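You operate a simulated robot arm through the tools that you are given. There is no shell and no other tool.

You run a simulated two-armed robot. Do the job below in one go: nothing can be reset, and whatever is moved stays where it is left.

TASK
Back out the green bolt, turn the tab to the blue mark, then tighten all three bolts.
Fine: use the purple driver and put it back. Set down upright: driver.
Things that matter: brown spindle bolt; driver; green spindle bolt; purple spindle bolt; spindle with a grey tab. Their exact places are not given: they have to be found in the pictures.

The check looks at the end state, three seconds after you hand in, the way a careful person would. Anything else that was tipped, shoved, dropped, spilled or broken makes it a failure.

THE ROBOT
Two 6-joint arms with two-finger parallel grippers on one trunk, on a base that drives. Base frame: it is fixed to the floor where the robot stands at the start and does not move with it; the origin is under the middle of the robot, x ahead of it, y to its left, z up. Units: mm, degrees, N and s.
The left shoulder is at the start at [-59, 177, 859], the right one opposite. With the tool pointing down near the work surface each hand reaches from about 380 to 740 mm from the robot's upright axis, wherever it stands, measured 20 degrees to its own side. Places, roughly: brown spindle bolt [700, 100, 800]; green spindle bolt [700, 100, 800]; purple spindle bolt [600, 100, 800]; spindle with a grey tab [700, 0, 1000]. Payload 1.57 kg a hand.
The tool frame of a hand sits at the grasp point between the pads (the TCP): z along the fingers, y along the line on which they close. The tips reach 30 mm beyond it. Largest opening 80 mm; finger width 17, thickness 12; the body of the gripper, 40 by 82 mm, starts 80 mm behind the TCP.
Orientation is that of the tool frame in the base frame, as [roll, pitch, yaw] about the fixed x, y, z axes, in that order (R = Rz(yaw) Ry(pitch) Rx(roll)). With the fingers straight down and closing along the base's y, the tool's x points along the base's -x, its y along +y and its z along -z.

THE INTERFACE
- The arms move only by the tool nudge_tool. It takes "left_rows", "right_rows" or both (then of equal length, played together; a hand with none holds still); each is a list of rows, each a list of 7 numbers: the shift along the base's x, y, z in mm, then the turn, a rotation vector about the base's x, y, z in degrees, then the opening, from 0 (shut) to 1 (fully open). In form: [[tx, ty, tz, rx, ry, rz, gripper], ...]. A call has 1 to 20 rows; each row shifts and turns the commanded pose from where the row before left it. Rows are played at 5 a second. More than 50 mm and 8.6 degrees between two rows, or a gripper value outside its range, and nothing of the call is played. Where a pose cannot be reached the arm comes as near as it can. A force on the tool above 90 N (or 10 N above the force at the start of the call, whichever is more), or a blocked arm, ends the call early, and 0.2 s more pass. Each finger travels about 72 mm/s and halts on what it meets, pressing with about 27 N; the grip force reading is that of the motor and also rises with nothing between the fingers. The clock runs only during rows and for 0.2 s after the last one: add rows that do not move to give the fingers time. It gives the time, the measured TCP pose, the force on the tool (base axes), the opening and the grip force at its end, in the units of the frame above (readings bear some noise), with the torque about the TCP (base axes, N m) and any sound that the robot's microphone picked up.
- Cameras (640 x 400 px; columns grow to the right, rows downward): "scene" is now at [37.4, -3.9, 1584.4]; the picture's right is [-0.03, -1.00, 0.00], its down [-0.74, 0.02, -0.67] and it looks along [0.67, -0.02, -0.74] (base axes); focal length 262 px, centre (320, 200). "left" rides on the left gripper at [72, 7, -122] in its tool frame; the picture's right is [-0.09, 1.00, 0.00], its down [-0.84, -0.08, -0.54] and it looks along [-0.54, -0.05, 0.84] (tool axes); focal length 238 px, centre (320, 200). "right" rides on the right gripper at [72, -7, -122] in its tool frame; the picture's right is [0.09, 1.00, 0.00], its down [-0.84, 0.08, -0.54] and it looks along [-0.54, 0.05, 0.84] (tool axes); focal length 238 px, centre (320, 200).
- camera(camera): a new picture of that camera. It takes no simulated time.
- raise_lower(by): slides the trunk up (or, below 0, down) by that many mm; the arms and the scene camera ride with it, the base frame stays. It gives what a move gives, with no picture.
- steer(legs): drives the robot by 1 to 6 legs, each [ahead, left, turn to the left] in mm, mm and degrees, along the robot's own axes; the way and the turn of a leg run together, so that a leg with both is an arc; at most 1500 mm and 180 degrees a leg. The arms and the cameras ride along, it lands a little off, and it stops where it bumps. It gives what a move gives.
- head_to(pan, tilt): turns the head with the scene camera to pan (to the left, within 143 degrees either way) and tilt (down, from -29 to 69), counted from straight ahead of the robot. It gives what a move gives.
- measure_at(camera, pixels): for up to 12 pixels [column, row] of the newest picture of that camera ("zoom" is the newest enlarged one), the place [x, y, z] in the base frame of the surface seen there, good to about 2 mm. It takes no simulated time.
- close_up(camera, box): a new picture of the part [left, top, right, bottom] of that camera's present view, enlarged. It takes no simulated time.
- job_done(): hands the job in; it is judged then, once.

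Open the grippers and draw the arms clear of the work before you hand the job in, unless the task says otherwise.

The tools are called by a JSON object that holds its "method" and its "body". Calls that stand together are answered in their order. nudge_tool: Moves the arms, as the interface text tells. Its arguments: {"type":"object","properties":{"left_rows":{"type":"array","items":{"type":"array","items":{"type":"number"}}},"right_rows":{"type":"array","items":{"type":"array","items":{"type":"number"}}}},"required":[]} The other tools are called the same way: raise_lower (by) slides the trunk up or down; steer (legs) drives the base; head_to (pan, tilt) turns the head that bears the scene camera; camera (camera) takes a picture; measure_at (camera, pixels) gives the place of the surface under pixels of a picture; close_up (camera, box) takes an enlarged picture of a part of a camera's view; job_done () hands the job in.

At the start:

```text
t: 0.0
left_eef_pos: [373.8, 250.0, 1344.2]
left_ee_rot: [179.9, 0.0, 179.9]
left_contact_force: [-0.2, -0.3, 0.0]
left_moment: [-0.02, 0.02, -0.01]
left_opening: 80.1
left_grasp_force: 0.1
right_eef_pos: [386.3, -148.4, 1344.9]
right_ee_rot: [179.9, -0.1, 180.0]
right_contact_force: [0.3, -0.4, 0.4]
right_moment: [0.02, -0.02, -0.01]
right_opening: 79.9
right_grasp_force: 0.0
trunk travel left (down, up): [-300.0, 28.0]
robot x, y, heading: [-1.2, 0.2, -0.0]
head pan, tilt: [-1.9, 48.0]
```

scene: 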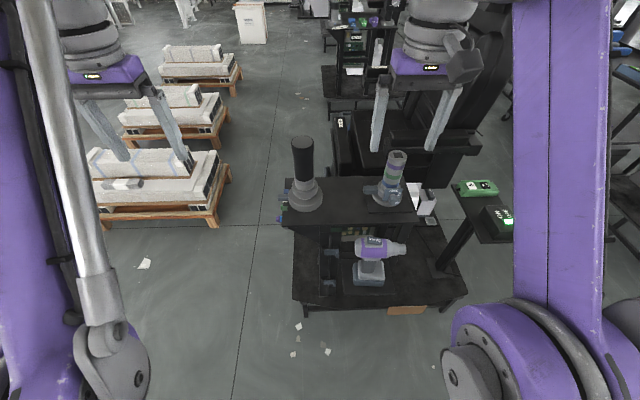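
right: 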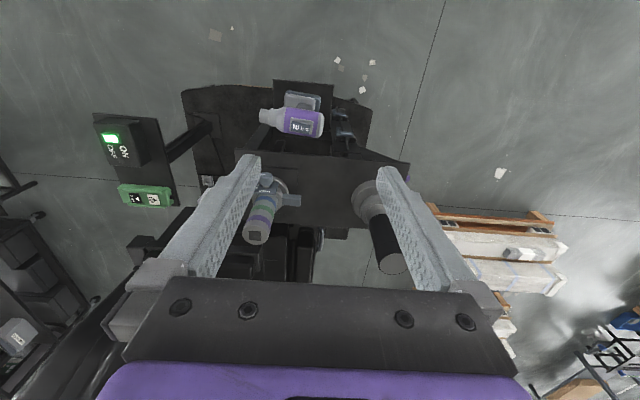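
left: 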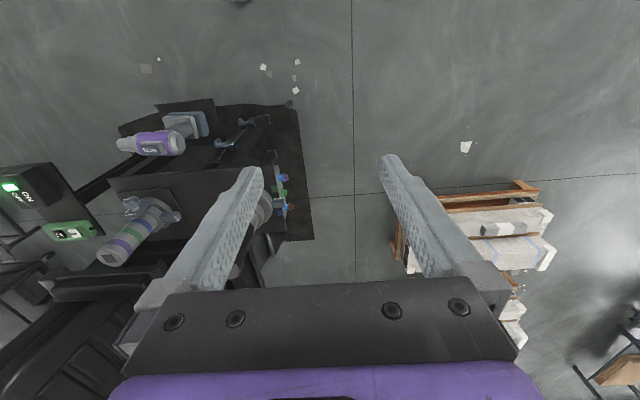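

The scene picture shows a bench with two upright tool-like pieces near (303,175) and (390,185), and a purple driver at (370,258). I take enlarged views to understand the items.

{"method": "close_up", "body": {"camera": "scene", "box": [260, 120, 480, 320]}}

{"method": "close_up", "body": {"camera": "left", "box": [80, 80, 320, 280]}}

{"method": "close_up", "body": {"camera": "right", "box": [80, 60, 440, 300]}}

```text
2.00 times, centred on (370, 220) of scene
```

zoom: 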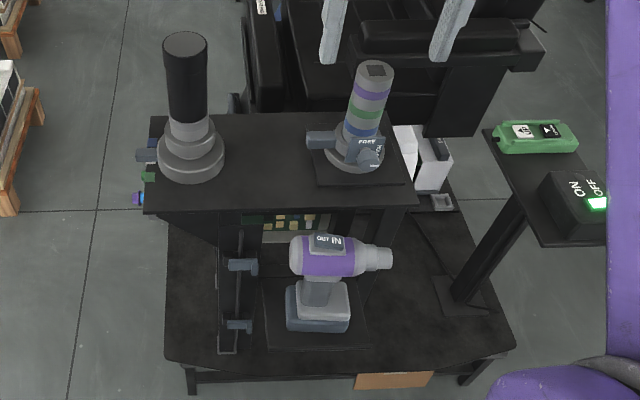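

```text
2.00 times, centred on (200, 180) of left
```

zoom: 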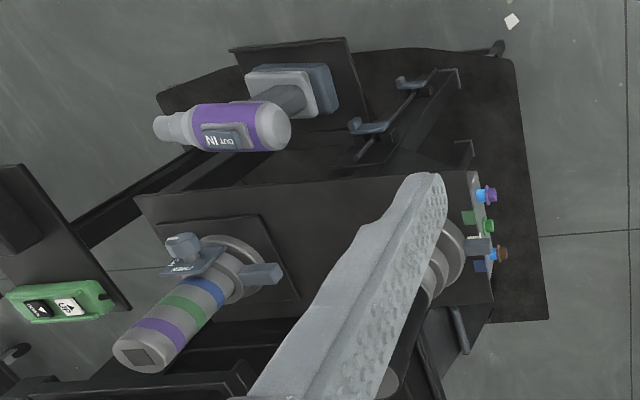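

```text
1.67 times, centred on (260, 180) of right
```

zoom: 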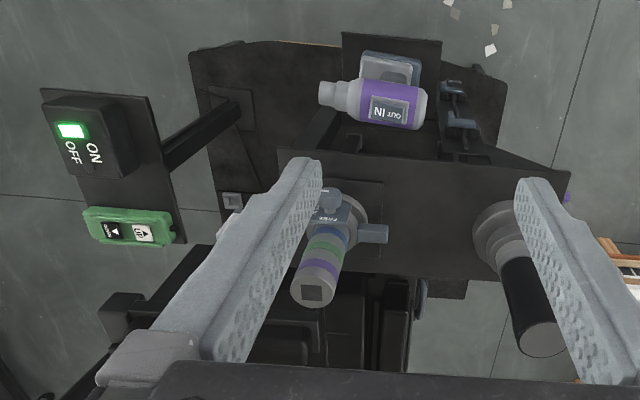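

I measure the main points in the scene and ask for nearer views of the spindle's left side, where coloured bolts show at about (480,195)-(500,253) in the left enlargement.

{"method": "close_up", "body": {"camera": "left", "box": [220, 150, 320, 230]}}

{"method": "measure_at", "body": {"camera": "scene", "pixels": [[303, 142], [306, 180], [305, 200], [398, 157], [385, 190], [370, 245], [398, 248], [368, 272], [350, 215], [400, 290], [478, 187], [500, 217]]}}

{"method": "measure_at", "body": {"camera": "left", "pixels": [[282, 177], [283, 193], [287, 207], [279, 203], [276, 190], [120, 257], [150, 130], [190, 125], [260, 120], [185, 217], [210, 217], [294, 110]]}}

```text
5.00 times, centred on (270, 190) of left
```

zoom: 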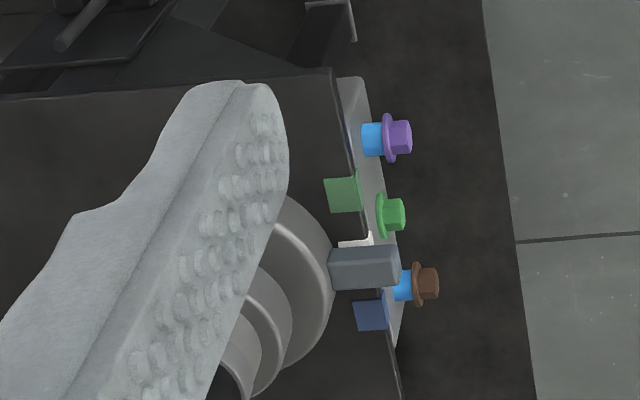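

```text
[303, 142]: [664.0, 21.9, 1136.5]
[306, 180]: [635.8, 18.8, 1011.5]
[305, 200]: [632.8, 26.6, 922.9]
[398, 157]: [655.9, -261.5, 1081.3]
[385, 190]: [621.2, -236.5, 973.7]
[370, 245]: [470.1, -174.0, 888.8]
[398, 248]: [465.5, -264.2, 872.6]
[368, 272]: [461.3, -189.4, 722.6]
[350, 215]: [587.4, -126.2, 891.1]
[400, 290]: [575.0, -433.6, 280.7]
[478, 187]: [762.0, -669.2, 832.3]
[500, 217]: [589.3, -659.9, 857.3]
```

```text
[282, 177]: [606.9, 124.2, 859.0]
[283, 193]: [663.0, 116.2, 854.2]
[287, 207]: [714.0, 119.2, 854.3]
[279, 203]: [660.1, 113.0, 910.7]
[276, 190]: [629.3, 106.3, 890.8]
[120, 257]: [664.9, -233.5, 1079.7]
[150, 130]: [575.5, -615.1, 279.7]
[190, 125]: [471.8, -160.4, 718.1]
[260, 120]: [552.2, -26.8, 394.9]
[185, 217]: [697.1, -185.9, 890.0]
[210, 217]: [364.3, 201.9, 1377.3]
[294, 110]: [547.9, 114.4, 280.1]
```

The purple and brown bolts show blue shanks (standing out) and the green one is flush; the tab lies between a green and a blue mark. I look nearer at the other devices and the panel.

{"method": "close_up", "body": {"camera": "scene", "box": [340, 225, 420, 300]}}

{"method": "close_up", "body": {"camera": "scene", "box": [440, 160, 540, 250]}}

{"method": "close_up", "body": {"camera": "scene", "box": [350, 140, 440, 220]}}

{"method": "close_up", "body": {"camera": "scene", "box": [270, 130, 350, 240]}}

{"method": "close_up", "body": {"camera": "left", "box": [80, 180, 220, 280]}}

```text
5.33 times, centred on (380, 262) of scene
```

zoom: 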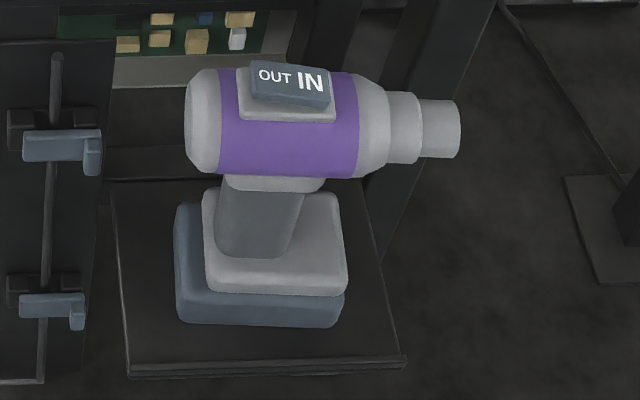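

```text
4.44 times, centred on (490, 205) of scene
```

zoom: 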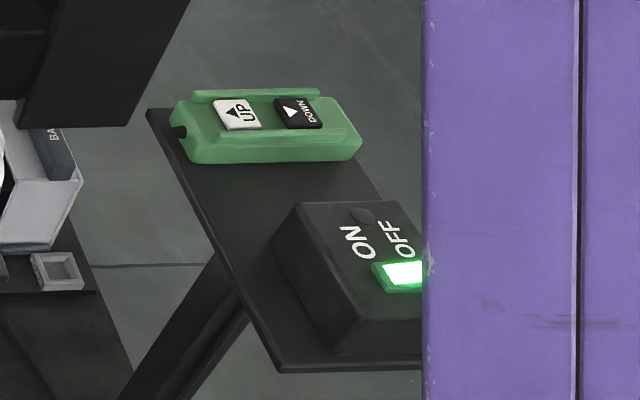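

```text
5.00 times, centred on (395, 180) of scene
```

zoom: 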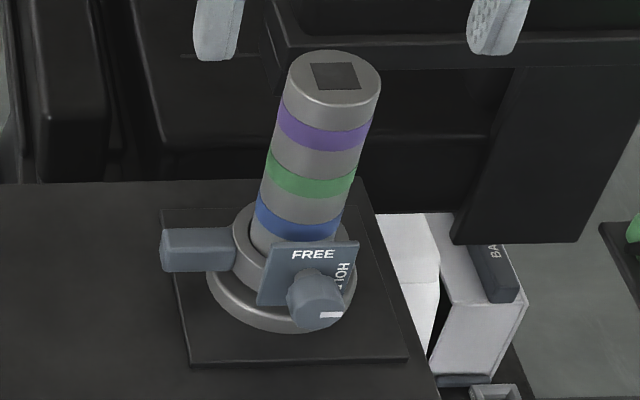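

```text
3.64 times, centred on (310, 185) of scene
```

zoom: 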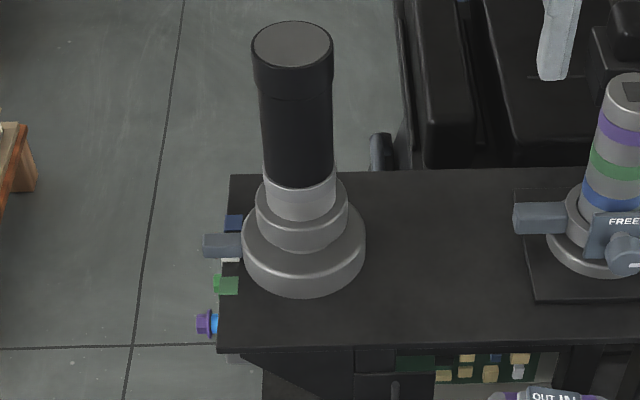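

```text
4.00 times, centred on (150, 230) of left
```

zoom: 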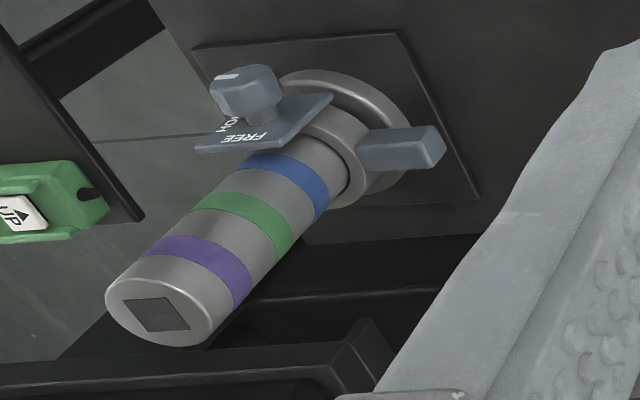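

The driver (scene (370,245)) stands nose toward -y with an IN/OUT rocker on top, and its handle is below; I bring the right hand's camera down for a near look without touching anything.

{"method": "nudge_tool", "body": {"right_rows": [[-10, -10, -48, 0, 0, 0, 1], [0, -10, -48, 0, 0, 0, 1], [0, -10, -48, 0, 0, 0, 1], [0, -5, -48, 0, 0, 0, 1], [0, -5, -48, 0, 0, 0, 1], [0, 0, -48, 0, 0, 0, 1], [0, 0, -35, 0, 0, 0, 1]]}}

{"method": "camera", "body": {"camera": "right"}}

```text
t: 1.6
left_eef_pos: [375.5, 250.7, 1344.8]
left_ee_rot: [-180.0, 0.1, -180.0]
left_contact_force: [0.1, 0.3, -0.4]
left_moment: [-0.02, 0.02, 0.01]
left_opening: 80.1
left_grasp_force: 0.0
right_eef_pos: [376.8, -191.2, 1021.7]
right_ee_rot: [-180.0, -0.1, 180.0]
right_contact_force: [0.7, 0.2, -0.6]
right_moment: [0.0, 0.04, 0.01]
right_opening: 79.7
right_grasp_force: 0.0
trunk travel left (down, up): [-300.0, 28.0]
robot x, y, heading: [2.7, -2.2, -0.0]
head pan, tilt: [-1.9, 48.0]
```

```text
taken
```

right: 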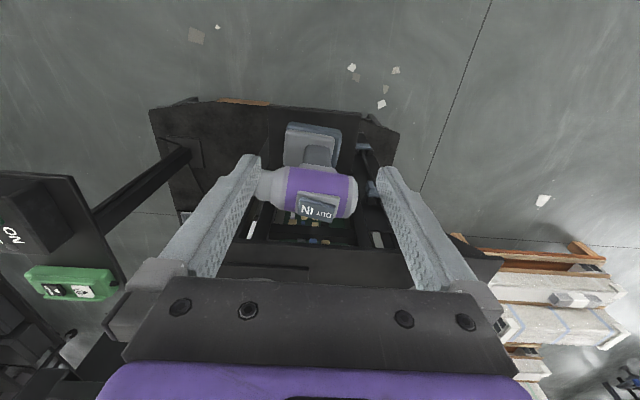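

The driver shows in the right picture at about (310,190); I enlarge it.

{"method": "close_up", "body": {"camera": "right", "box": [230, 100, 390, 240]}}

{"method": "measure_at", "body": {"camera": "right", "pixels": [[258, 183], [290, 185], [310, 170], [340, 178], [354, 195], [317, 207], [302, 213], [330, 217], [316, 157], [300, 140], [330, 140], [310, 115]]}}

```text
2.86 times, centred on (310, 170) of right
```

zoom: 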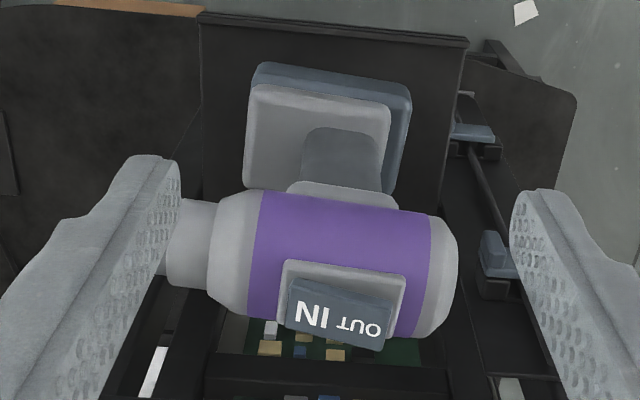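

```text
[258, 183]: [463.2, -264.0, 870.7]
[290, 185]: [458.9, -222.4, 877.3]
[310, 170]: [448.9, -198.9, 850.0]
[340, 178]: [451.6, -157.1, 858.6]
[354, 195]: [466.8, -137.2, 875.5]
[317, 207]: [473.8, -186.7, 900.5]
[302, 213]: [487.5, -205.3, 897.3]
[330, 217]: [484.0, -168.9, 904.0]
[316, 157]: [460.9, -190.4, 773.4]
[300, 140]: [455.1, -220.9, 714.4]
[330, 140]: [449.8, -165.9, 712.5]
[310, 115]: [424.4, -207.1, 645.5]
```

The IN end of the rocker (nose side, z≈897) is lower than the OUT end (z≈904), so it seems set to IN. I tilt the right hand to look at the driver's side and handle, staying well back from it.

{"method": "nudge_tool", "body": {"right_rows": [[-30, 0, -20, 0, -8.5, 0, 1], [-20, 0, -25, 0, -8.5, 0, 1], [-10, 0, -30, 0, -8.5, 0, 1], [0, 0, -35, 0, -8.5, 0, 1], [0, 0, -35, 0, -8.5, 0, 1], [0, 0, -35, 0, -8.5, 0, 1]]}}

{"method": "camera", "body": {"camera": "right"}}

```text
t: 3.0
left_eef_pos: [372.8, 250.0, 1344.8]
left_ee_rot: [-179.9, 0.1, 179.9]
left_contact_force: [-0.3, -0.4, 0.1]
left_moment: [0.0, -0.04, 0.02]
left_opening: 79.9
left_grasp_force: 0.0
right_eef_pos: [325.6, -190.3, 893.5]
right_ee_rot: [-180.0, 51.1, 179.9]
right_contact_force: [0.9, 0.1, 0.4]
right_moment: [-0.03, 0.02, -0.02]
right_opening: 79.8
right_grasp_force: 0.1
right hand out of reach, approached as far as the arm can: row 6
trunk travel left (down, up): [-300.0, 28.0]
robot x, y, heading: [-2.1, 2.5, 0.1]
head pan, tilt: [-1.9, 48.0]
```

```text
taken
```

right: 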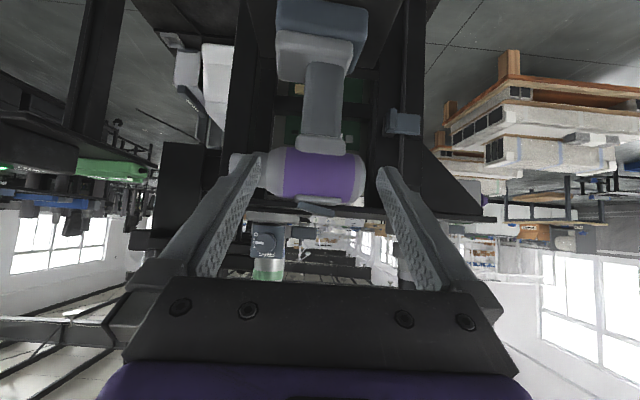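

The driver's side now shows (upside down) around (315,110); I enlarge it and measure its parts.

{"method": "close_up", "body": {"camera": "right", "box": [220, 0, 440, 220]}}

{"method": "measure_at", "body": {"camera": "right", "pixels": [[240, 165], [262, 170], [287, 175], [320, 165], [362, 180], [322, 145], [322, 120], [306, 105], [339, 105], [322, 70], [318, 45], [320, 15]]}}

{"method": "measure_at", "body": {"camera": "right", "pixels": [[280, 45], [352, 45], [278, 15], [367, 15], [318, 195], [320, 153], [300, 205], [332, 213], [402, 122], [402, 20], [285, 150], [355, 155]]}}

```text
1.82 times, centred on (330, 110) of right
```

zoom: 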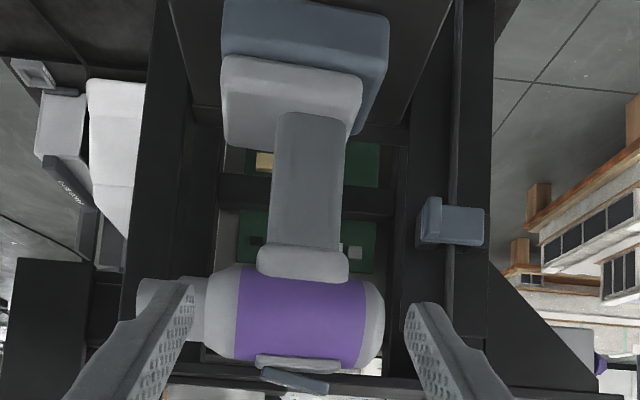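

```text
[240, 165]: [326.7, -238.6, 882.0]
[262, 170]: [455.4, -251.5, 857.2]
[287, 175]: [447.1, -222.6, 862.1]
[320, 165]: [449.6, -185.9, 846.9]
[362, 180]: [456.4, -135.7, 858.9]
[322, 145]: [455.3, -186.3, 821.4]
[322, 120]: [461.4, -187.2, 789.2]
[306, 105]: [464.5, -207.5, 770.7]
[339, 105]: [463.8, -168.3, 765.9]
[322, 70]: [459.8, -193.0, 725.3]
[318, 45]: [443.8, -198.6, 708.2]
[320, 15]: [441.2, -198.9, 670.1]
```

```text
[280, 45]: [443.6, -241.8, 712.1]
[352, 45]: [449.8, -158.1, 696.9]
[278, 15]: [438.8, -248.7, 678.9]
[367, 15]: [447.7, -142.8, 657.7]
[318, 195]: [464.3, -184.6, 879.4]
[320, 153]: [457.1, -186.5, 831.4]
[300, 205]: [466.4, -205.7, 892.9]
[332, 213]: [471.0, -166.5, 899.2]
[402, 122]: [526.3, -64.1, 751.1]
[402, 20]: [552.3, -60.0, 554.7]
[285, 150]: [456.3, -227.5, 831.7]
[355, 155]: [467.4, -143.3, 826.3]
```

No trigger is visible; the body is a ~64 mm cylinder along y (axis about x 479, z 857), graspable from above. I check the floor between the robot and the bench with the head tilted fully down.

{"method": "head_to", "body": {"pan": 0, "tilt": 69}}

{"method": "camera", "body": {"camera": "scene"}}

```text
t: 3.8
left_eef_pos: [375.8, 250.6, 1345.2]
left_ee_rot: [-180.0, 0.0, 179.9]
left_contact_force: [-0.6, 0.3, -0.3]
left_moment: [0.03, 0.01, 0.04]
left_opening: 80.0
left_grasp_force: 0.0
right_eef_pos: [326.8, -188.6, 892.4]
right_ee_rot: [-179.9, 50.9, -180.0]
right_contact_force: [-0.8, 0.0, -0.6]
right_moment: [-0.01, 0.0, 0.03]
right_opening: 79.9
right_grasp_force: 0.0
trunk travel left (down, up): [-300.0, 28.0]
robot x, y, heading: [1.1, 0.9, 0.2]
head pan, tilt: [0.0, 68.8]
```

```text
taken
```

scene: 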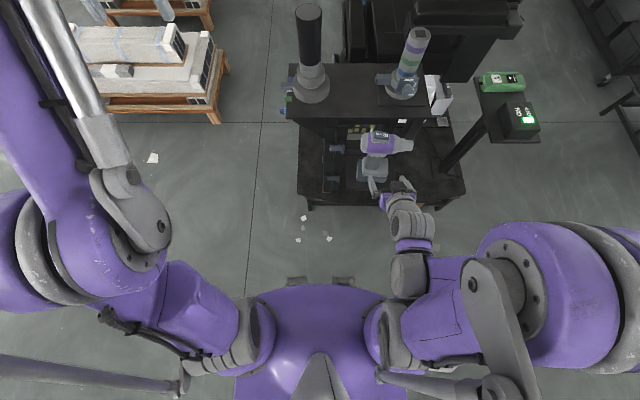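

The bench's lower platform front edge is near row 203 and the robot's front near row 285; I measure both to see how far the robot can drive ahead.

{"method": "measure_at", "body": {"camera": "scene", "pixels": [[340, 203], [320, 207], [312, 203], [298, 190], [440, 208], [320, 290], [297, 283], [345, 282], [330, 238], [455, 165], [310, 90], [320, 115]]}}

{"method": "close_up", "body": {"camera": "scene", "box": [280, 60, 400, 135]}}

```text
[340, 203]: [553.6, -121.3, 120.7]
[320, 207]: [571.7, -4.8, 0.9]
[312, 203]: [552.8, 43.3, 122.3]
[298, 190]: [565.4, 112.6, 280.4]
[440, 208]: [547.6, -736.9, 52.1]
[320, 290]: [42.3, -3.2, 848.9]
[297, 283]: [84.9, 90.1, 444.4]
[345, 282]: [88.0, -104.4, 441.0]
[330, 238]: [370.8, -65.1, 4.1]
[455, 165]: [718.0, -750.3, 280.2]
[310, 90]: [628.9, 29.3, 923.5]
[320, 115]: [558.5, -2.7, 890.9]
```

```text
5.33 times, centred on (340, 98) of scene
```

zoom: 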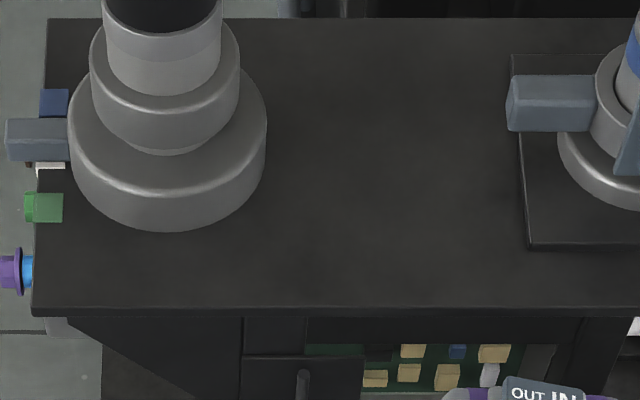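

There is over 400 mm free ahead of the robot, so I can drive closer. First I bring the right hand back up to pointing straight down, and shut its fingers for pressing the rocker.

{"method": "nudge_tool", "body": {"right_rows": [[0, 0, 35, 0, 8.5, 0, 1], [0, 0, 35, 0, 8.5, 0, 0.8], [0, 0, 35, 0, 8.5, 0, 0.6], [10, 0, 30, 0, 8.5, 0, 0.4], [10, 0, 25, 0, 8.5, 0, 0.2], [10, 0, 10, 0, 8.5, 0, 0], [0, 0, 0, 0, 0, 0, 0], [0, 0, 0, 0, 0, 0, 0]]}}

{"method": "steer", "body": {"legs": [[80, 0, 0]]}}

```text
t: 5.6
left_eef_pos: [373.9, 250.1, 1344.8]
left_ee_rot: [-179.9, 0.0, 180.0]
left_contact_force: [0.8, -0.6, -0.3]
left_moment: [0.0, 0.01, 0.0]
left_opening: 79.8
left_grasp_force: 0.1
right_eef_pos: [356.7, -190.2, 1063.8]
right_ee_rot: [180.0, -0.1, -179.9]
right_contact_force: [0.5, -0.8, 0.2]
right_moment: [-0.02, 0.01, -0.01]
right_opening: 0.0
right_grasp_force: 21.1
trunk travel left (down, up): [-300.0, 28.0]
robot x, y, heading: [0.4, -1.3, -0.1]
head pan, tilt: [0.0, 68.8]
```

```text
t: 6.7
left_eef_pos: [450.6, 249.8, 1346.0]
left_ee_rot: [-180.0, -0.1, 179.9]
left_contact_force: [0.4, -0.4, -0.4]
left_moment: [0.01, 0.04, -0.03]
left_opening: 80.1
left_grasp_force: 0.0
right_eef_pos: [432.0, -191.4, 1063.8]
right_ee_rot: [180.0, 0.0, 179.9]
right_contact_force: [0.2, 1.1, 1.4]
right_moment: [-0.02, 0.0, 0.03]
right_opening: 0.0
right_grasp_force: 20.7
trunk travel left (down, up): [-300.0, 28.0]
robot x, y, heading: [79.2, 0.7, 0.1]
head pan, tilt: [0.0, 68.8]
```

The robot drove 79 mm ahead. I take new close pictures of the driver's rocker and the bolts to measure them exactly.

{"method": "close_up", "body": {"camera": "right", "box": [240, 90, 400, 210]}}

{"method": "camera", "body": {"camera": "scene"}}

```text
3.33 times, centred on (320, 150) of right
```

zoom: 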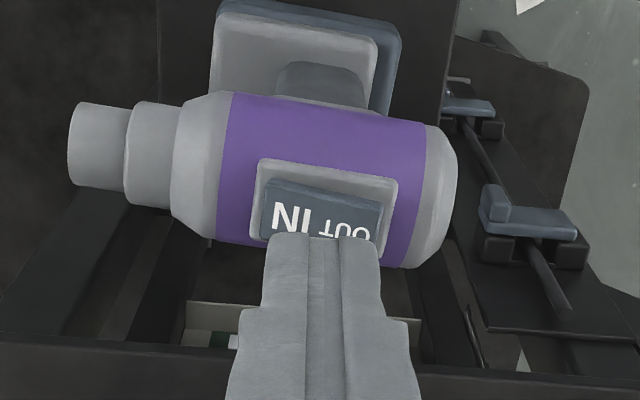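

```text
taken
```

scene: 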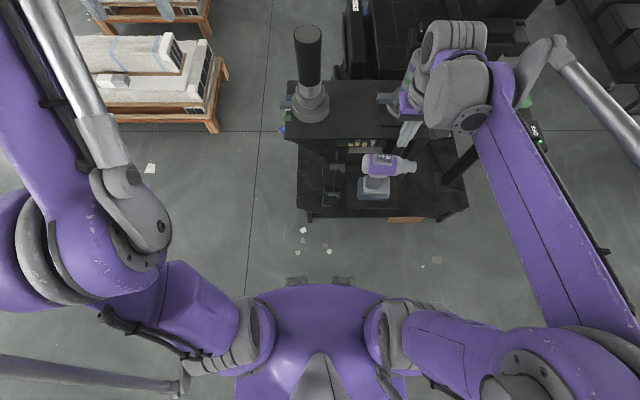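

{"method": "measure_at", "body": {"camera": "zoom", "pixels": [[300, 215], [345, 225], [272, 185], [380, 205], [265, 165], [392, 182]]}}

{"method": "close_up", "body": {"camera": "scene", "box": [350, 140, 430, 190]}}

```text
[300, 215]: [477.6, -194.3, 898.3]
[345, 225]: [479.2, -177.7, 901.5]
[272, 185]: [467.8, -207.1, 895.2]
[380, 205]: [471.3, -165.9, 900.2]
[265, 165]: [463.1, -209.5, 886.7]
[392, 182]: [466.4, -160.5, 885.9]
```

```text
8.00 times, centred on (390, 165) of scene
```

zoom: 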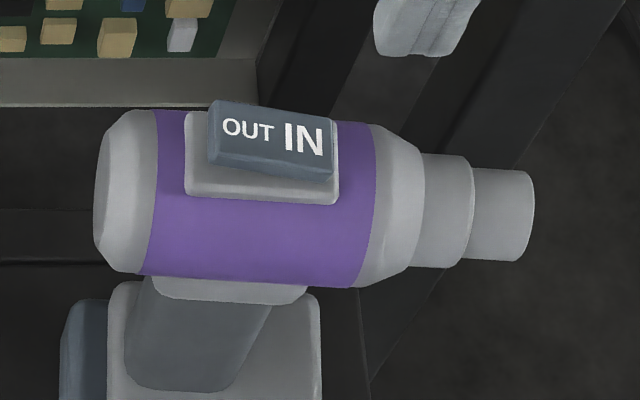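

The rocker's OUT end stands up and its IN end is pressed down, so it is set to IN. I measure its corners and the body's outline in the close-up.

{"method": "measure_at", "body": {"camera": "zoom", "pixels": [[220, 110], [215, 150], [330, 128], [325, 170], [270, 135], [120, 190], [260, 240], [395, 200], [450, 205], [500, 215], [530, 215], [100, 200]]}}

{"method": "close_up", "body": {"camera": "scene", "box": [270, 80, 350, 150]}}

```text
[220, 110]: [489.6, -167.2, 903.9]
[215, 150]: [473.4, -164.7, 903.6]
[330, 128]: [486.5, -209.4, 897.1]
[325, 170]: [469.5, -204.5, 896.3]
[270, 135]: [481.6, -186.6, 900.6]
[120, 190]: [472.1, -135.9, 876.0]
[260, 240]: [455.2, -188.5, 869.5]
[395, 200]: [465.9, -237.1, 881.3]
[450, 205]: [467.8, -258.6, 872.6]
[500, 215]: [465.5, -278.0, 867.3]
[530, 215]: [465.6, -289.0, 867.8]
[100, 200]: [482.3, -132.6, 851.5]
```

```text
5.71 times, centred on (310, 115) of scene
```

zoom: 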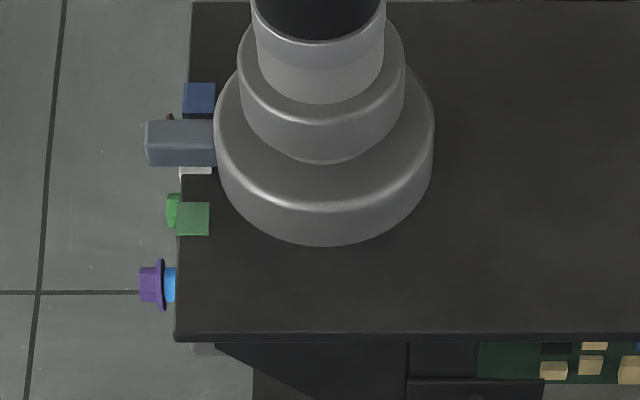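

The rocker centre is at about (481,-187,900) with its OUT end at y≈-168. I move the shut right fingers above that end, stopping about 15 mm short.

{"method": "nudge_tool", "body": {"right_rows": [[25, 10, 0, 0, 0, 0, 0], [24, 11, 0, 0, 0, 0, 0], [0, 0, -45, 0, 0, 0, 0], [0, 0, -45, 0, 0, 0, 0], [0, 0, -20, 0, 0, 0, 0], [0, 0, 0, 0, 0, 0, 0]]}}

{"method": "close_up", "body": {"camera": "scene", "box": [350, 130, 430, 190]}}

{"method": "close_up", "body": {"camera": "right", "box": [240, 90, 400, 210]}}

```text
t: 8.1
left_eef_pos: [450.8, 250.5, 1345.8]
left_ee_rot: [-180.0, 0.0, 180.0]
left_contact_force: [0.2, -0.5, 1.1]
left_moment: [0.04, -0.02, 0.0]
left_opening: 79.9
left_grasp_force: 0.0
right_eef_pos: [483.7, -168.6, 954.2]
right_ee_rot: [179.9, 0.1, -180.0]
right_contact_force: [0.3, 0.3, -0.2]
right_moment: [0.01, -0.01, -0.05]
right_opening: 0.3
right_grasp_force: 21.2
trunk travel left (down, up): [-300.0, 28.0]
robot x, y, heading: [81.4, 1.9, 0.0]
head pan, tilt: [0.0, 68.8]
```

```text
6.67 times, centred on (390, 160) of scene
```

zoom: 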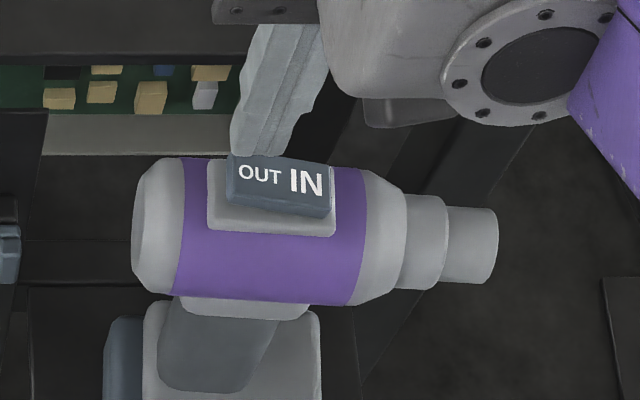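

```text
3.33 times, centred on (320, 150) of right
```

zoom: 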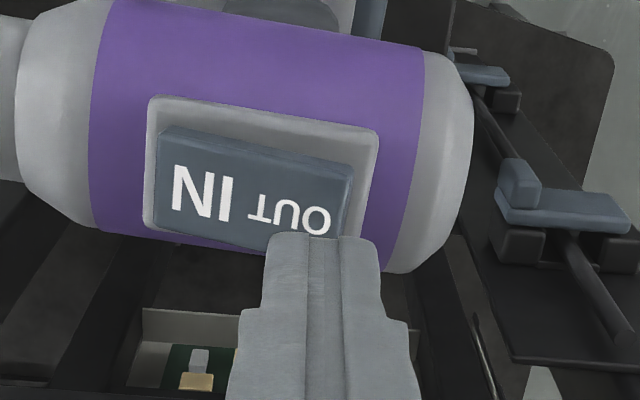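

The tips are right above the OUT end. I press down in small steps, watching force and sound.

{"method": "nudge_tool", "body": {"right_rows": [[-2, 0, -6, 0, 0, 0, 0], [0, 0, -6, 0, 0, 0, 0], [0, 0, -5, 0, 0, 0, 0], [0, 0, -3, 0, 0, 0, 0], [0, 0, -2, 0, 0, 0, 0], [0, 0, -2, 0, 0, 0, 0], [0, 0, 0, 0, 0, 0, 0]]}}

{"method": "close_up", "body": {"camera": "scene", "box": [350, 130, 430, 190]}}

```text
t: 9.7
left_eef_pos: [450.8, 249.9, 1344.6]
left_ee_rot: [179.9, 0.0, 179.9]
left_contact_force: [-0.5, -0.4, 1.2]
left_moment: [0.02, -0.01, -0.02]
left_opening: 79.7
left_grasp_force: 0.0
right_eef_pos: [480.1, -169.4, 929.7]
right_ee_rot: [179.9, 0.0, 179.8]
right_contact_force: [0.9, 0.5, 0.6]
right_moment: [0.02, -0.03, 0.03]
right_opening: 0.1
right_grasp_force: 21.4
trunk travel left (down, up): [-300.0, 28.0]
robot x, y, heading: [75.4, -3.9, 0.2]
head pan, tilt: [0.0, 68.8]
```

```text
6.67 times, centred on (390, 160) of scene
```

zoom: 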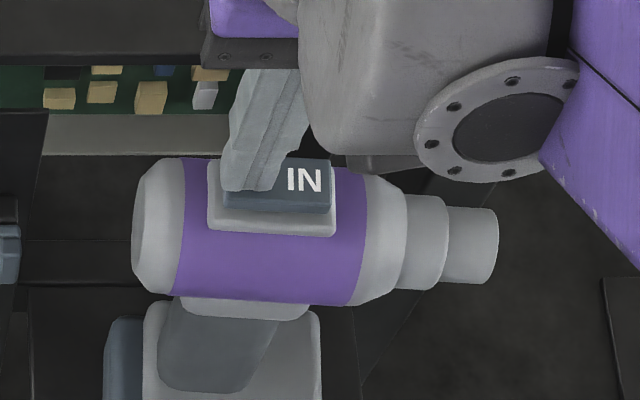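

The rocker is now about level under the fingers, with almost no force felt. I press a few millimetres further.

{"method": "nudge_tool", "body": {"right_rows": [[0, 0, -2, 0, 0, 0, 0], [0, 0, -2, 0, 0, 0, 0], [0, 0, -2, 0, 0, 0, 0], [0, 0, 0, 0, 0, 0, 0]]}}

{"method": "close_up", "body": {"camera": "scene", "box": [350, 130, 430, 190]}}

```text
t: 10.7
left_eef_pos: [449.1, 251.8, 1346.8]
left_ee_rot: [-179.8, 0.2, 179.9]
left_contact_force: [-0.2, -0.2, -0.3]
left_moment: [0.0, 0.0, -0.02]
left_opening: 79.9
left_grasp_force: 0.0
right_eef_pos: [479.2, -168.8, 927.2]
right_ee_rot: [-179.8, 0.3, 179.9]
right_contact_force: [11.7, 3.3, 75.8]
right_moment: [-0.68, -0.23, 0.12]
right_opening: 0.1
right_grasp_force: 21.1
trunk travel left (down, up): [-300.0, 28.0]
robot x, y, heading: [78.0, 0.5, -0.1]
head pan, tilt: [0.0, 68.8]
```

```text
6.67 times, centred on (390, 160) of scene
```

zoom: 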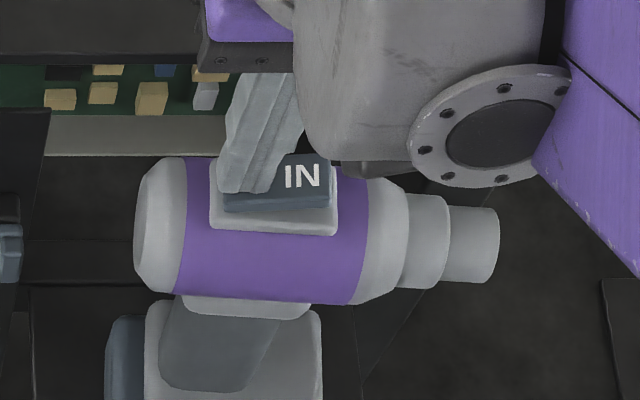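

The press bottomed out (76 N) with the IN end now raised. I lift off and check that the rocker stays on OUT.

{"method": "nudge_tool", "body": {"right_rows": [[0, 0, 6, 0, 0, 0, 0], [0, 0, 20, 0, 0, 0, 0], [0, 0, 40, 0, 0, 0, 0], [0, 0, 40, 0, 0, 0, 0]]}}

{"method": "close_up", "body": {"camera": "scene", "box": [350, 130, 430, 190]}}

{"method": "measure_at", "body": {"camera": "zoom", "pixels": [[245, 170], [315, 172], [150, 225], [280, 250], [490, 240], [490, 280], [200, 340], [280, 190]]}}

```text
t: 11.7
left_eef_pos: [451.5, 249.3, 1344.8]
left_ee_rot: [180.0, 0.0, 179.9]
left_contact_force: [-0.6, 0.3, 0.5]
left_moment: [0.0, 0.01, -0.01]
left_opening: 79.7
left_grasp_force: 0.0
right_eef_pos: [480.0, -170.7, 1028.9]
right_ee_rot: [-180.0, 0.0, 179.8]
right_contact_force: [0.0, 0.6, 0.1]
right_moment: [-0.03, 0.02, 0.03]
right_opening: 0.0
right_grasp_force: 21.1
trunk travel left (down, up): [-300.0, 28.0]
robot x, y, heading: [76.3, -1.0, 0.0]
head pan, tilt: [0.0, 68.8]
```

```text
6.67 times, centred on (390, 160) of scene
```

zoom: 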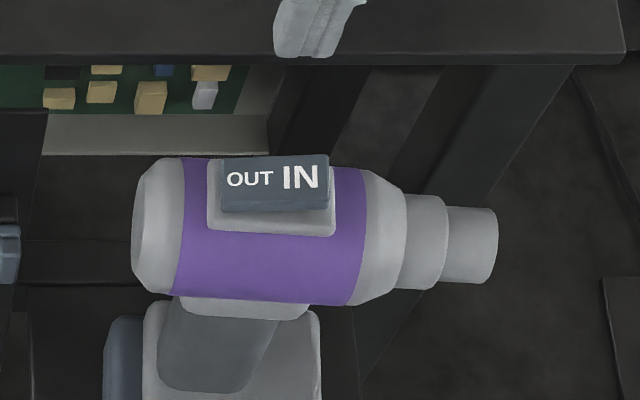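

```text
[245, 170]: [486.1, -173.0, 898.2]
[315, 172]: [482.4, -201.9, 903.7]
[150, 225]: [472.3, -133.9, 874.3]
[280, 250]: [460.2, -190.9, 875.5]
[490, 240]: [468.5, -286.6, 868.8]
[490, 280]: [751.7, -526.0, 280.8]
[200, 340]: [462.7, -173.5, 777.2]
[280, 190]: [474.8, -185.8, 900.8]
```

The rocker now rests at OUT (OUT end z≈898, IN end z≈904). I clear the right hand to the right side, then swing the left hand over the driver with the fingers turned to close along x.

{"method": "nudge_tool", "body": {"right_rows": [[-10, -20, 40, 0, 0, 0, 0], [-10, -35, 30, 0, 0, 0, 0], [-10, -40, 10, 0, 0, 0, 0], [-10, -45, 0, 0, 0, 0, 0], [-10, -45, 0, 0, 0, 0, 0], [-10, -40, 0, 0, 0, 0, 0]]}}

{"method": "nudge_tool", "body": {"left_rows": [[2.5, -36.4, -20, 0, 0, -7.5, 1], [2.5, -36.4, -20, 0, 0, -7.5, 1], [2.5, -36.4, -20, 0, 0, -7.5, 1], [2.5, -36.4, -20, 0, 0, -7.5, 1], [2.5, -36.4, -20, 0, 0, -7.5, 1], [2.5, -36.4, -20, 0, 0, -7.5, 1], [2.5, -36.4, -20, 0, 0, -7.5, 1], [2.5, -36.4, -20, 0, 0, -7.5, 1], [2.5, -36.4, -20, 0, 0, -7.5, 1], [2.5, -36.4, -20, 0, 0, -7.5, 1], [2.5, -36.4, -20, 0, 0, -7.5, 1], [2.5, -36.6, -20, 0, 0, -7.5, 1], [0, 0, 0, 0, 0, 0, 1]]}}

{"method": "camera", "body": {"camera": "scene"}}

{"method": "camera", "body": {"camera": "left"}}

```text
t: 13.1
left_eef_pos: [450.5, 248.9, 1344.4]
left_ee_rot: [-180.0, 0.0, 179.9]
left_contact_force: [0.5, -0.3, -0.1]
left_moment: [0.02, -0.01, -0.02]
left_opening: 80.2
left_grasp_force: 0.0
right_eef_pos: [419.7, -398.7, 1109.9]
right_ee_rot: [180.0, -0.1, 179.9]
right_contact_force: [0.2, 0.4, -0.9]
right_moment: [0.04, 0.02, -0.01]
right_opening: 0.1
right_grasp_force: 21.5
trunk travel left (down, up): [-300.0, 28.0]
robot x, y, heading: [77.3, -4.7, -0.3]
head pan, tilt: [0.0, 68.8]
```

```text
t: 15.9
left_eef_pos: [481.1, -184.6, 1104.0]
left_ee_rot: [-180.0, 0.1, 89.8]
left_contact_force: [-0.2, 0.0, -0.5]
left_moment: [-0.01, 0.02, 0.0]
left_opening: 80.0
left_grasp_force: 0.0
right_eef_pos: [420.3, -395.8, 1110.3]
right_ee_rot: [-179.9, 0.0, 179.9]
right_contact_force: [-0.3, 0.5, -0.4]
right_moment: [-0.01, 0.03, 0.01]
right_opening: 0.0
right_grasp_force: 21.3
trunk travel left (down, up): [-300.0, 28.0]
robot x, y, heading: [81.4, 0.7, -0.2]
head pan, tilt: [0.0, 68.8]
```

```text
taken
```

scene: 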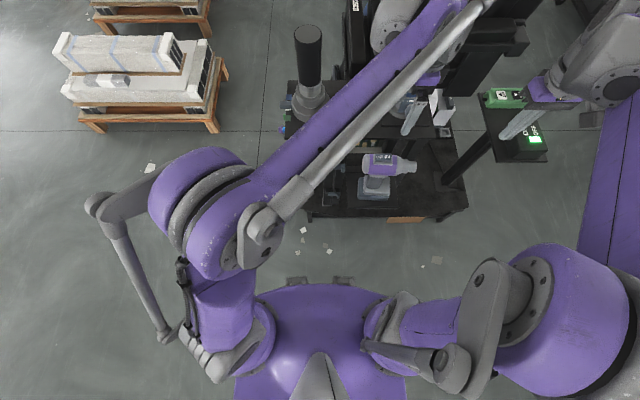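

```text
taken
```

left: 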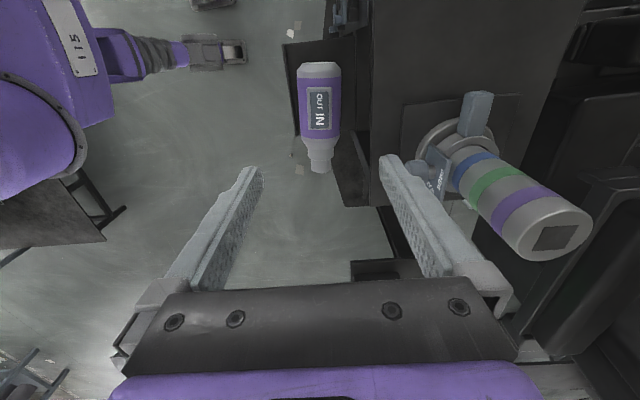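

The left hand is above the driver with fingers closing along x; in its picture the driver is at (320,105). I measure its axis from this view before descending.

{"method": "close_up", "body": {"camera": "left", "box": [270, 50, 370, 180]}}

{"method": "measure_at", "body": {"camera": "left", "pixels": [[320, 70], [301, 85], [339, 85], [301, 125], [340, 125], [320, 150], [320, 165], [320, 120], [312, 168], [329, 168]]}}

```text
3.08 times, centred on (320, 115) of left
```

zoom: 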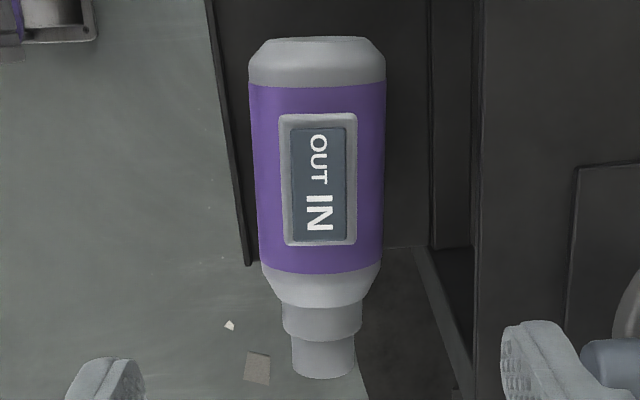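

```text
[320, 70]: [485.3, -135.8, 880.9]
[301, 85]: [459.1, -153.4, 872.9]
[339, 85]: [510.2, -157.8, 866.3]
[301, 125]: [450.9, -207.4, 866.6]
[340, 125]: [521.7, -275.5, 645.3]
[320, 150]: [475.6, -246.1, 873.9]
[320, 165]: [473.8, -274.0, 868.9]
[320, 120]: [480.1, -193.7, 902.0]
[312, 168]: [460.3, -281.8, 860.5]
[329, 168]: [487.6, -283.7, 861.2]
```

The measured centre line runs from about (485,-136) to (474,-282), so the driver is yawed about 4° . I measure more points in the enlarged view to fix the yaw.

{"method": "measure_at", "body": {"camera": "zoom", "pixels": [[294, 140], [344, 140], [294, 225], [344, 225], [296, 360], [352, 360], [318, 60], [256, 110], [380, 110], [262, 250], [378, 250], [324, 320]]}}

```text
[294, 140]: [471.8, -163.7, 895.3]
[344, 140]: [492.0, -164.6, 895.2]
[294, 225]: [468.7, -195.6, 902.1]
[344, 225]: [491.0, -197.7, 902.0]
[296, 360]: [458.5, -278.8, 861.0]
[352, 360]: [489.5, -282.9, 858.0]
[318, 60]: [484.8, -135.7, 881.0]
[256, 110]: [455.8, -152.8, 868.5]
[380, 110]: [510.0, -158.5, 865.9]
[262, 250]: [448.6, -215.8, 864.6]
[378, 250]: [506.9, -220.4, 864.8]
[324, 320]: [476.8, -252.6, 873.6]
```

Yaw is about -4°, with the axis at x≈480 for y=-187. Before descending I check the bench's front edge near the driver.

{"method": "measure_at", "body": {"camera": "left", "pixels": [[374, 100], [380, 100], [374, 130], [382, 140], [362, 100], [350, 110], [400, 130], [340, 20]]}}

{"method": "nudge_tool", "body": {"left_rows": [[-1, -2, -30, 0, 0, -4, 1], [0, 0, -40, 0, 0, 0, 1], [0, 0, -40, 0, 0, 0, 1], [0, 0, -20, 0, 0, 0, 1], [0, 0, 0, 0, 0, 0, 1]]}}

{"method": "camera", "body": {"camera": "left"}}

```text
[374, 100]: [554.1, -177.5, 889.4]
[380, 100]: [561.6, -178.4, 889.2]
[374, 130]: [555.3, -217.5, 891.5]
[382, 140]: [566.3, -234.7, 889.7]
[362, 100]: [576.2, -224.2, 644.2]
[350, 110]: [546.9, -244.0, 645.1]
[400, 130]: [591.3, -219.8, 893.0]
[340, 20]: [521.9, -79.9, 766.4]
```

```text
t: 17.1
left_eef_pos: [480.5, -188.8, 975.2]
left_ee_rot: [-180.0, 0.0, 85.9]
left_contact_force: [0.3, -0.6, -0.6]
left_moment: [-0.01, -0.01, 0.02]
left_opening: 80.3
left_grasp_force: 0.0
right_eef_pos: [420.4, -398.2, 1110.1]
right_ee_rot: [-180.0, 0.1, 179.8]
right_contact_force: [0.7, 0.5, -0.7]
right_moment: [0.01, -0.01, 0.04]
right_opening: 0.0
right_grasp_force: 21.6
trunk travel left (down, up): [-300.0, 28.0]
robot x, y, heading: [77.1, 2.4, -0.0]
head pan, tilt: [0.0, 68.8]
```

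```text
taken
```

left: 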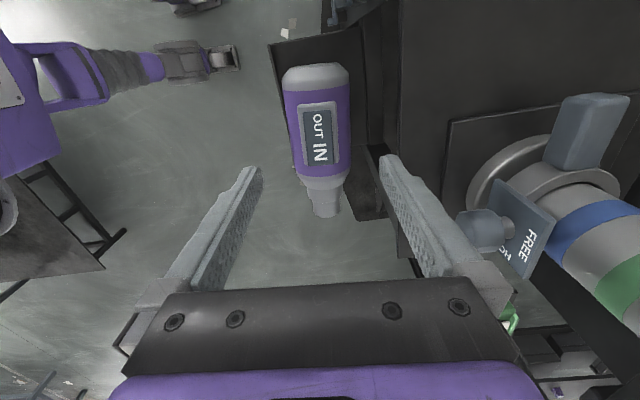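

The hand is at (480.5,-188.8,975) and matches the driver axis. I descend to the body axis height, z≈853, with fingers open.

{"method": "nudge_tool", "body": {"left_rows": [[0, 0, -35, 0, 0, 0, 1], [0, 0, -30, 0, 0, 0, 1], [0, 0, -25, 0, 0, 0, 1], [0, 0, -20, 0, 0, 0, 1], [0, 0, -12, 0, 0, 0, 1], [0, 0, 0, 0, 0, 0, 1]]}}

{"method": "camera", "body": {"camera": "left"}}

{"method": "close_up", "body": {"camera": "scene", "box": [350, 120, 430, 210]}}

```text
t: 18.5
left_eef_pos: [480.2, -189.0, 852.7]
left_ee_rot: [-180.0, 0.0, 85.9]
left_contact_force: [0.7, -0.1, 1.8]
left_moment: [-0.02, 0.01, 0.02]
left_opening: 79.9
left_grasp_force: 0.1
right_eef_pos: [419.8, -397.6, 1108.5]
right_ee_rot: [-179.9, 0.0, 179.9]
right_contact_force: [-0.5, -0.1, 0.2]
right_moment: [0.02, -0.01, 0.01]
right_opening: 0.0
right_grasp_force: 21.4
trunk travel left (down, up): [-300.0, 28.0]
robot x, y, heading: [75.8, 0.5, -0.4]
head pan, tilt: [0.0, 68.8]
```

```text
taken
```

left: 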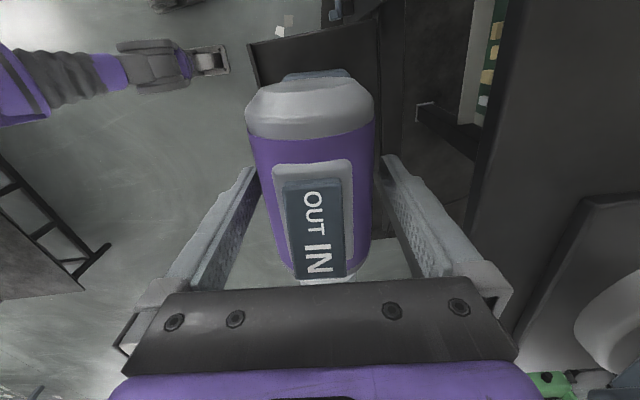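

```text
4.44 times, centred on (390, 165) of scene
```

zoom: 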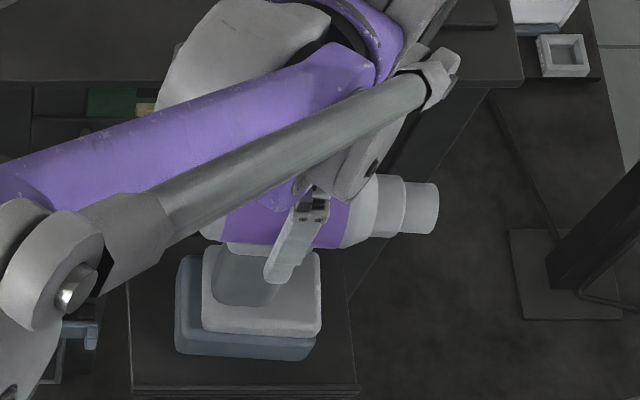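

The fingers straddle the body with no contact. I close the left gripper on the body and read the opening and forces.

{"method": "nudge_tool", "body": {"left_rows": [[0, 0, 0, 0, 0, 0, 0.85], [0, 0, 0, 0, 0, 0, 0.78], [0, 0, 0, 0, 0, 0, 0.7], [0, 0, 0, 0, 0, 0, 0.5], [0, 0, 0, 0, 0, 0, 0], [0, 0, 0, 0, 0, 0, 0]]}}

{"method": "camera", "body": {"camera": "left"}}

```text
t: 19.9
left_eef_pos: [481.3, -189.6, 852.1]
left_ee_rot: [-179.9, 0.0, 85.9]
left_contact_force: [-2.8, -0.5, -0.2]
left_moment: [0.05, 0.19, -0.03]
left_opening: 60.9
left_grasp_force: 27.1
right_eef_pos: [420.5, -397.6, 1110.2]
right_ee_rot: [-180.0, 0.0, 179.9]
right_contact_force: [-0.6, 0.3, -0.4]
right_moment: [0.02, -0.01, -0.01]
right_opening: 0.0
right_grasp_force: 21.8
trunk travel left (down, up): [-300.0, 28.0]
robot x, y, heading: [78.0, 1.9, -0.3]
head pan, tilt: [0.0, 68.8]
```

```text
taken
```

left: 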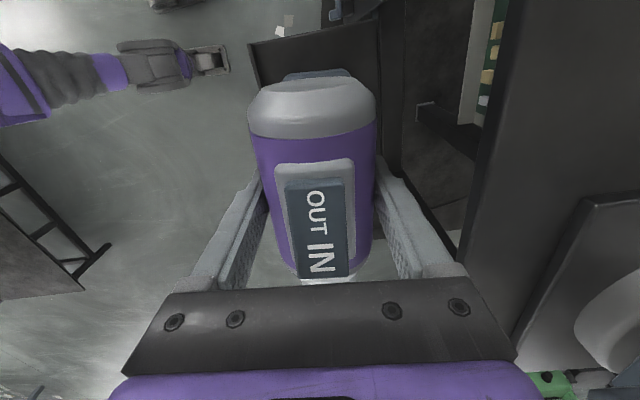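

Gripped at 60.9 mm. I note the pick pose (480.6,-189.3,852.4, yaw 85.9) for the return, and lift gently.

{"method": "nudge_tool", "body": {"left_rows": [[0, 0, 3, 0, 0, 0, 0], [0, 0, 7, 0, 0, 0, 0], [0, 0, 10, 0, 0, 0, 0], [0, 0, 10, 0, 0, 0, 0], [0, 0, 0, 0, 0, 0, 0]]}}

{"method": "camera", "body": {"camera": "left"}}

{"method": "close_up", "body": {"camera": "scene", "box": [350, 120, 430, 210]}}

```text
t: 21.1
left_eef_pos: [481.1, -187.9, 882.1]
left_ee_rot: [180.0, -0.1, 85.9]
left_contact_force: [-0.5, 0.6, -8.4]
left_moment: [0.03, 0.01, 0.01]
left_opening: 61.0
left_grasp_force: 27.0
right_eef_pos: [421.3, -397.5, 1109.2]
right_ee_rot: [-179.9, 0.0, 180.0]
right_contact_force: [0.4, 0.0, 0.0]
right_moment: [-0.01, 0.02, 0.01]
right_opening: 0.3
right_grasp_force: 21.6
trunk travel left (down, up): [-300.0, 28.0]
robot x, y, heading: [78.4, -1.7, -0.1]
head pan, tilt: [0.0, 68.8]
```

```text
taken
```

left: 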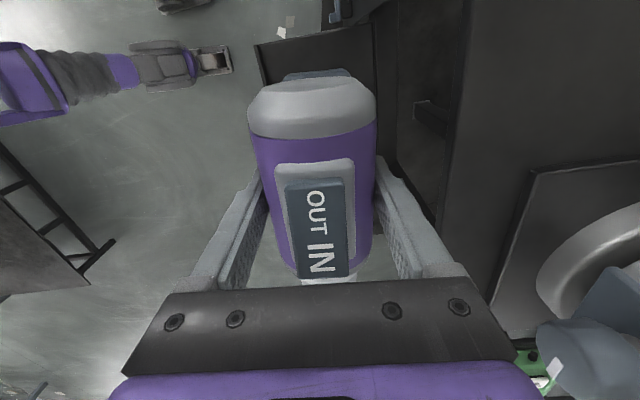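

```text
4.44 times, centred on (390, 165) of scene
```

zoom: 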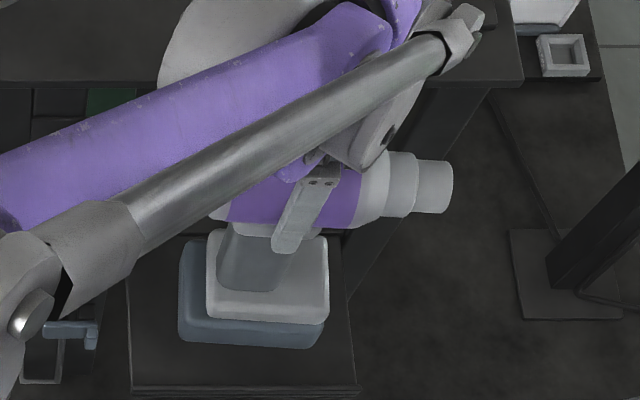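

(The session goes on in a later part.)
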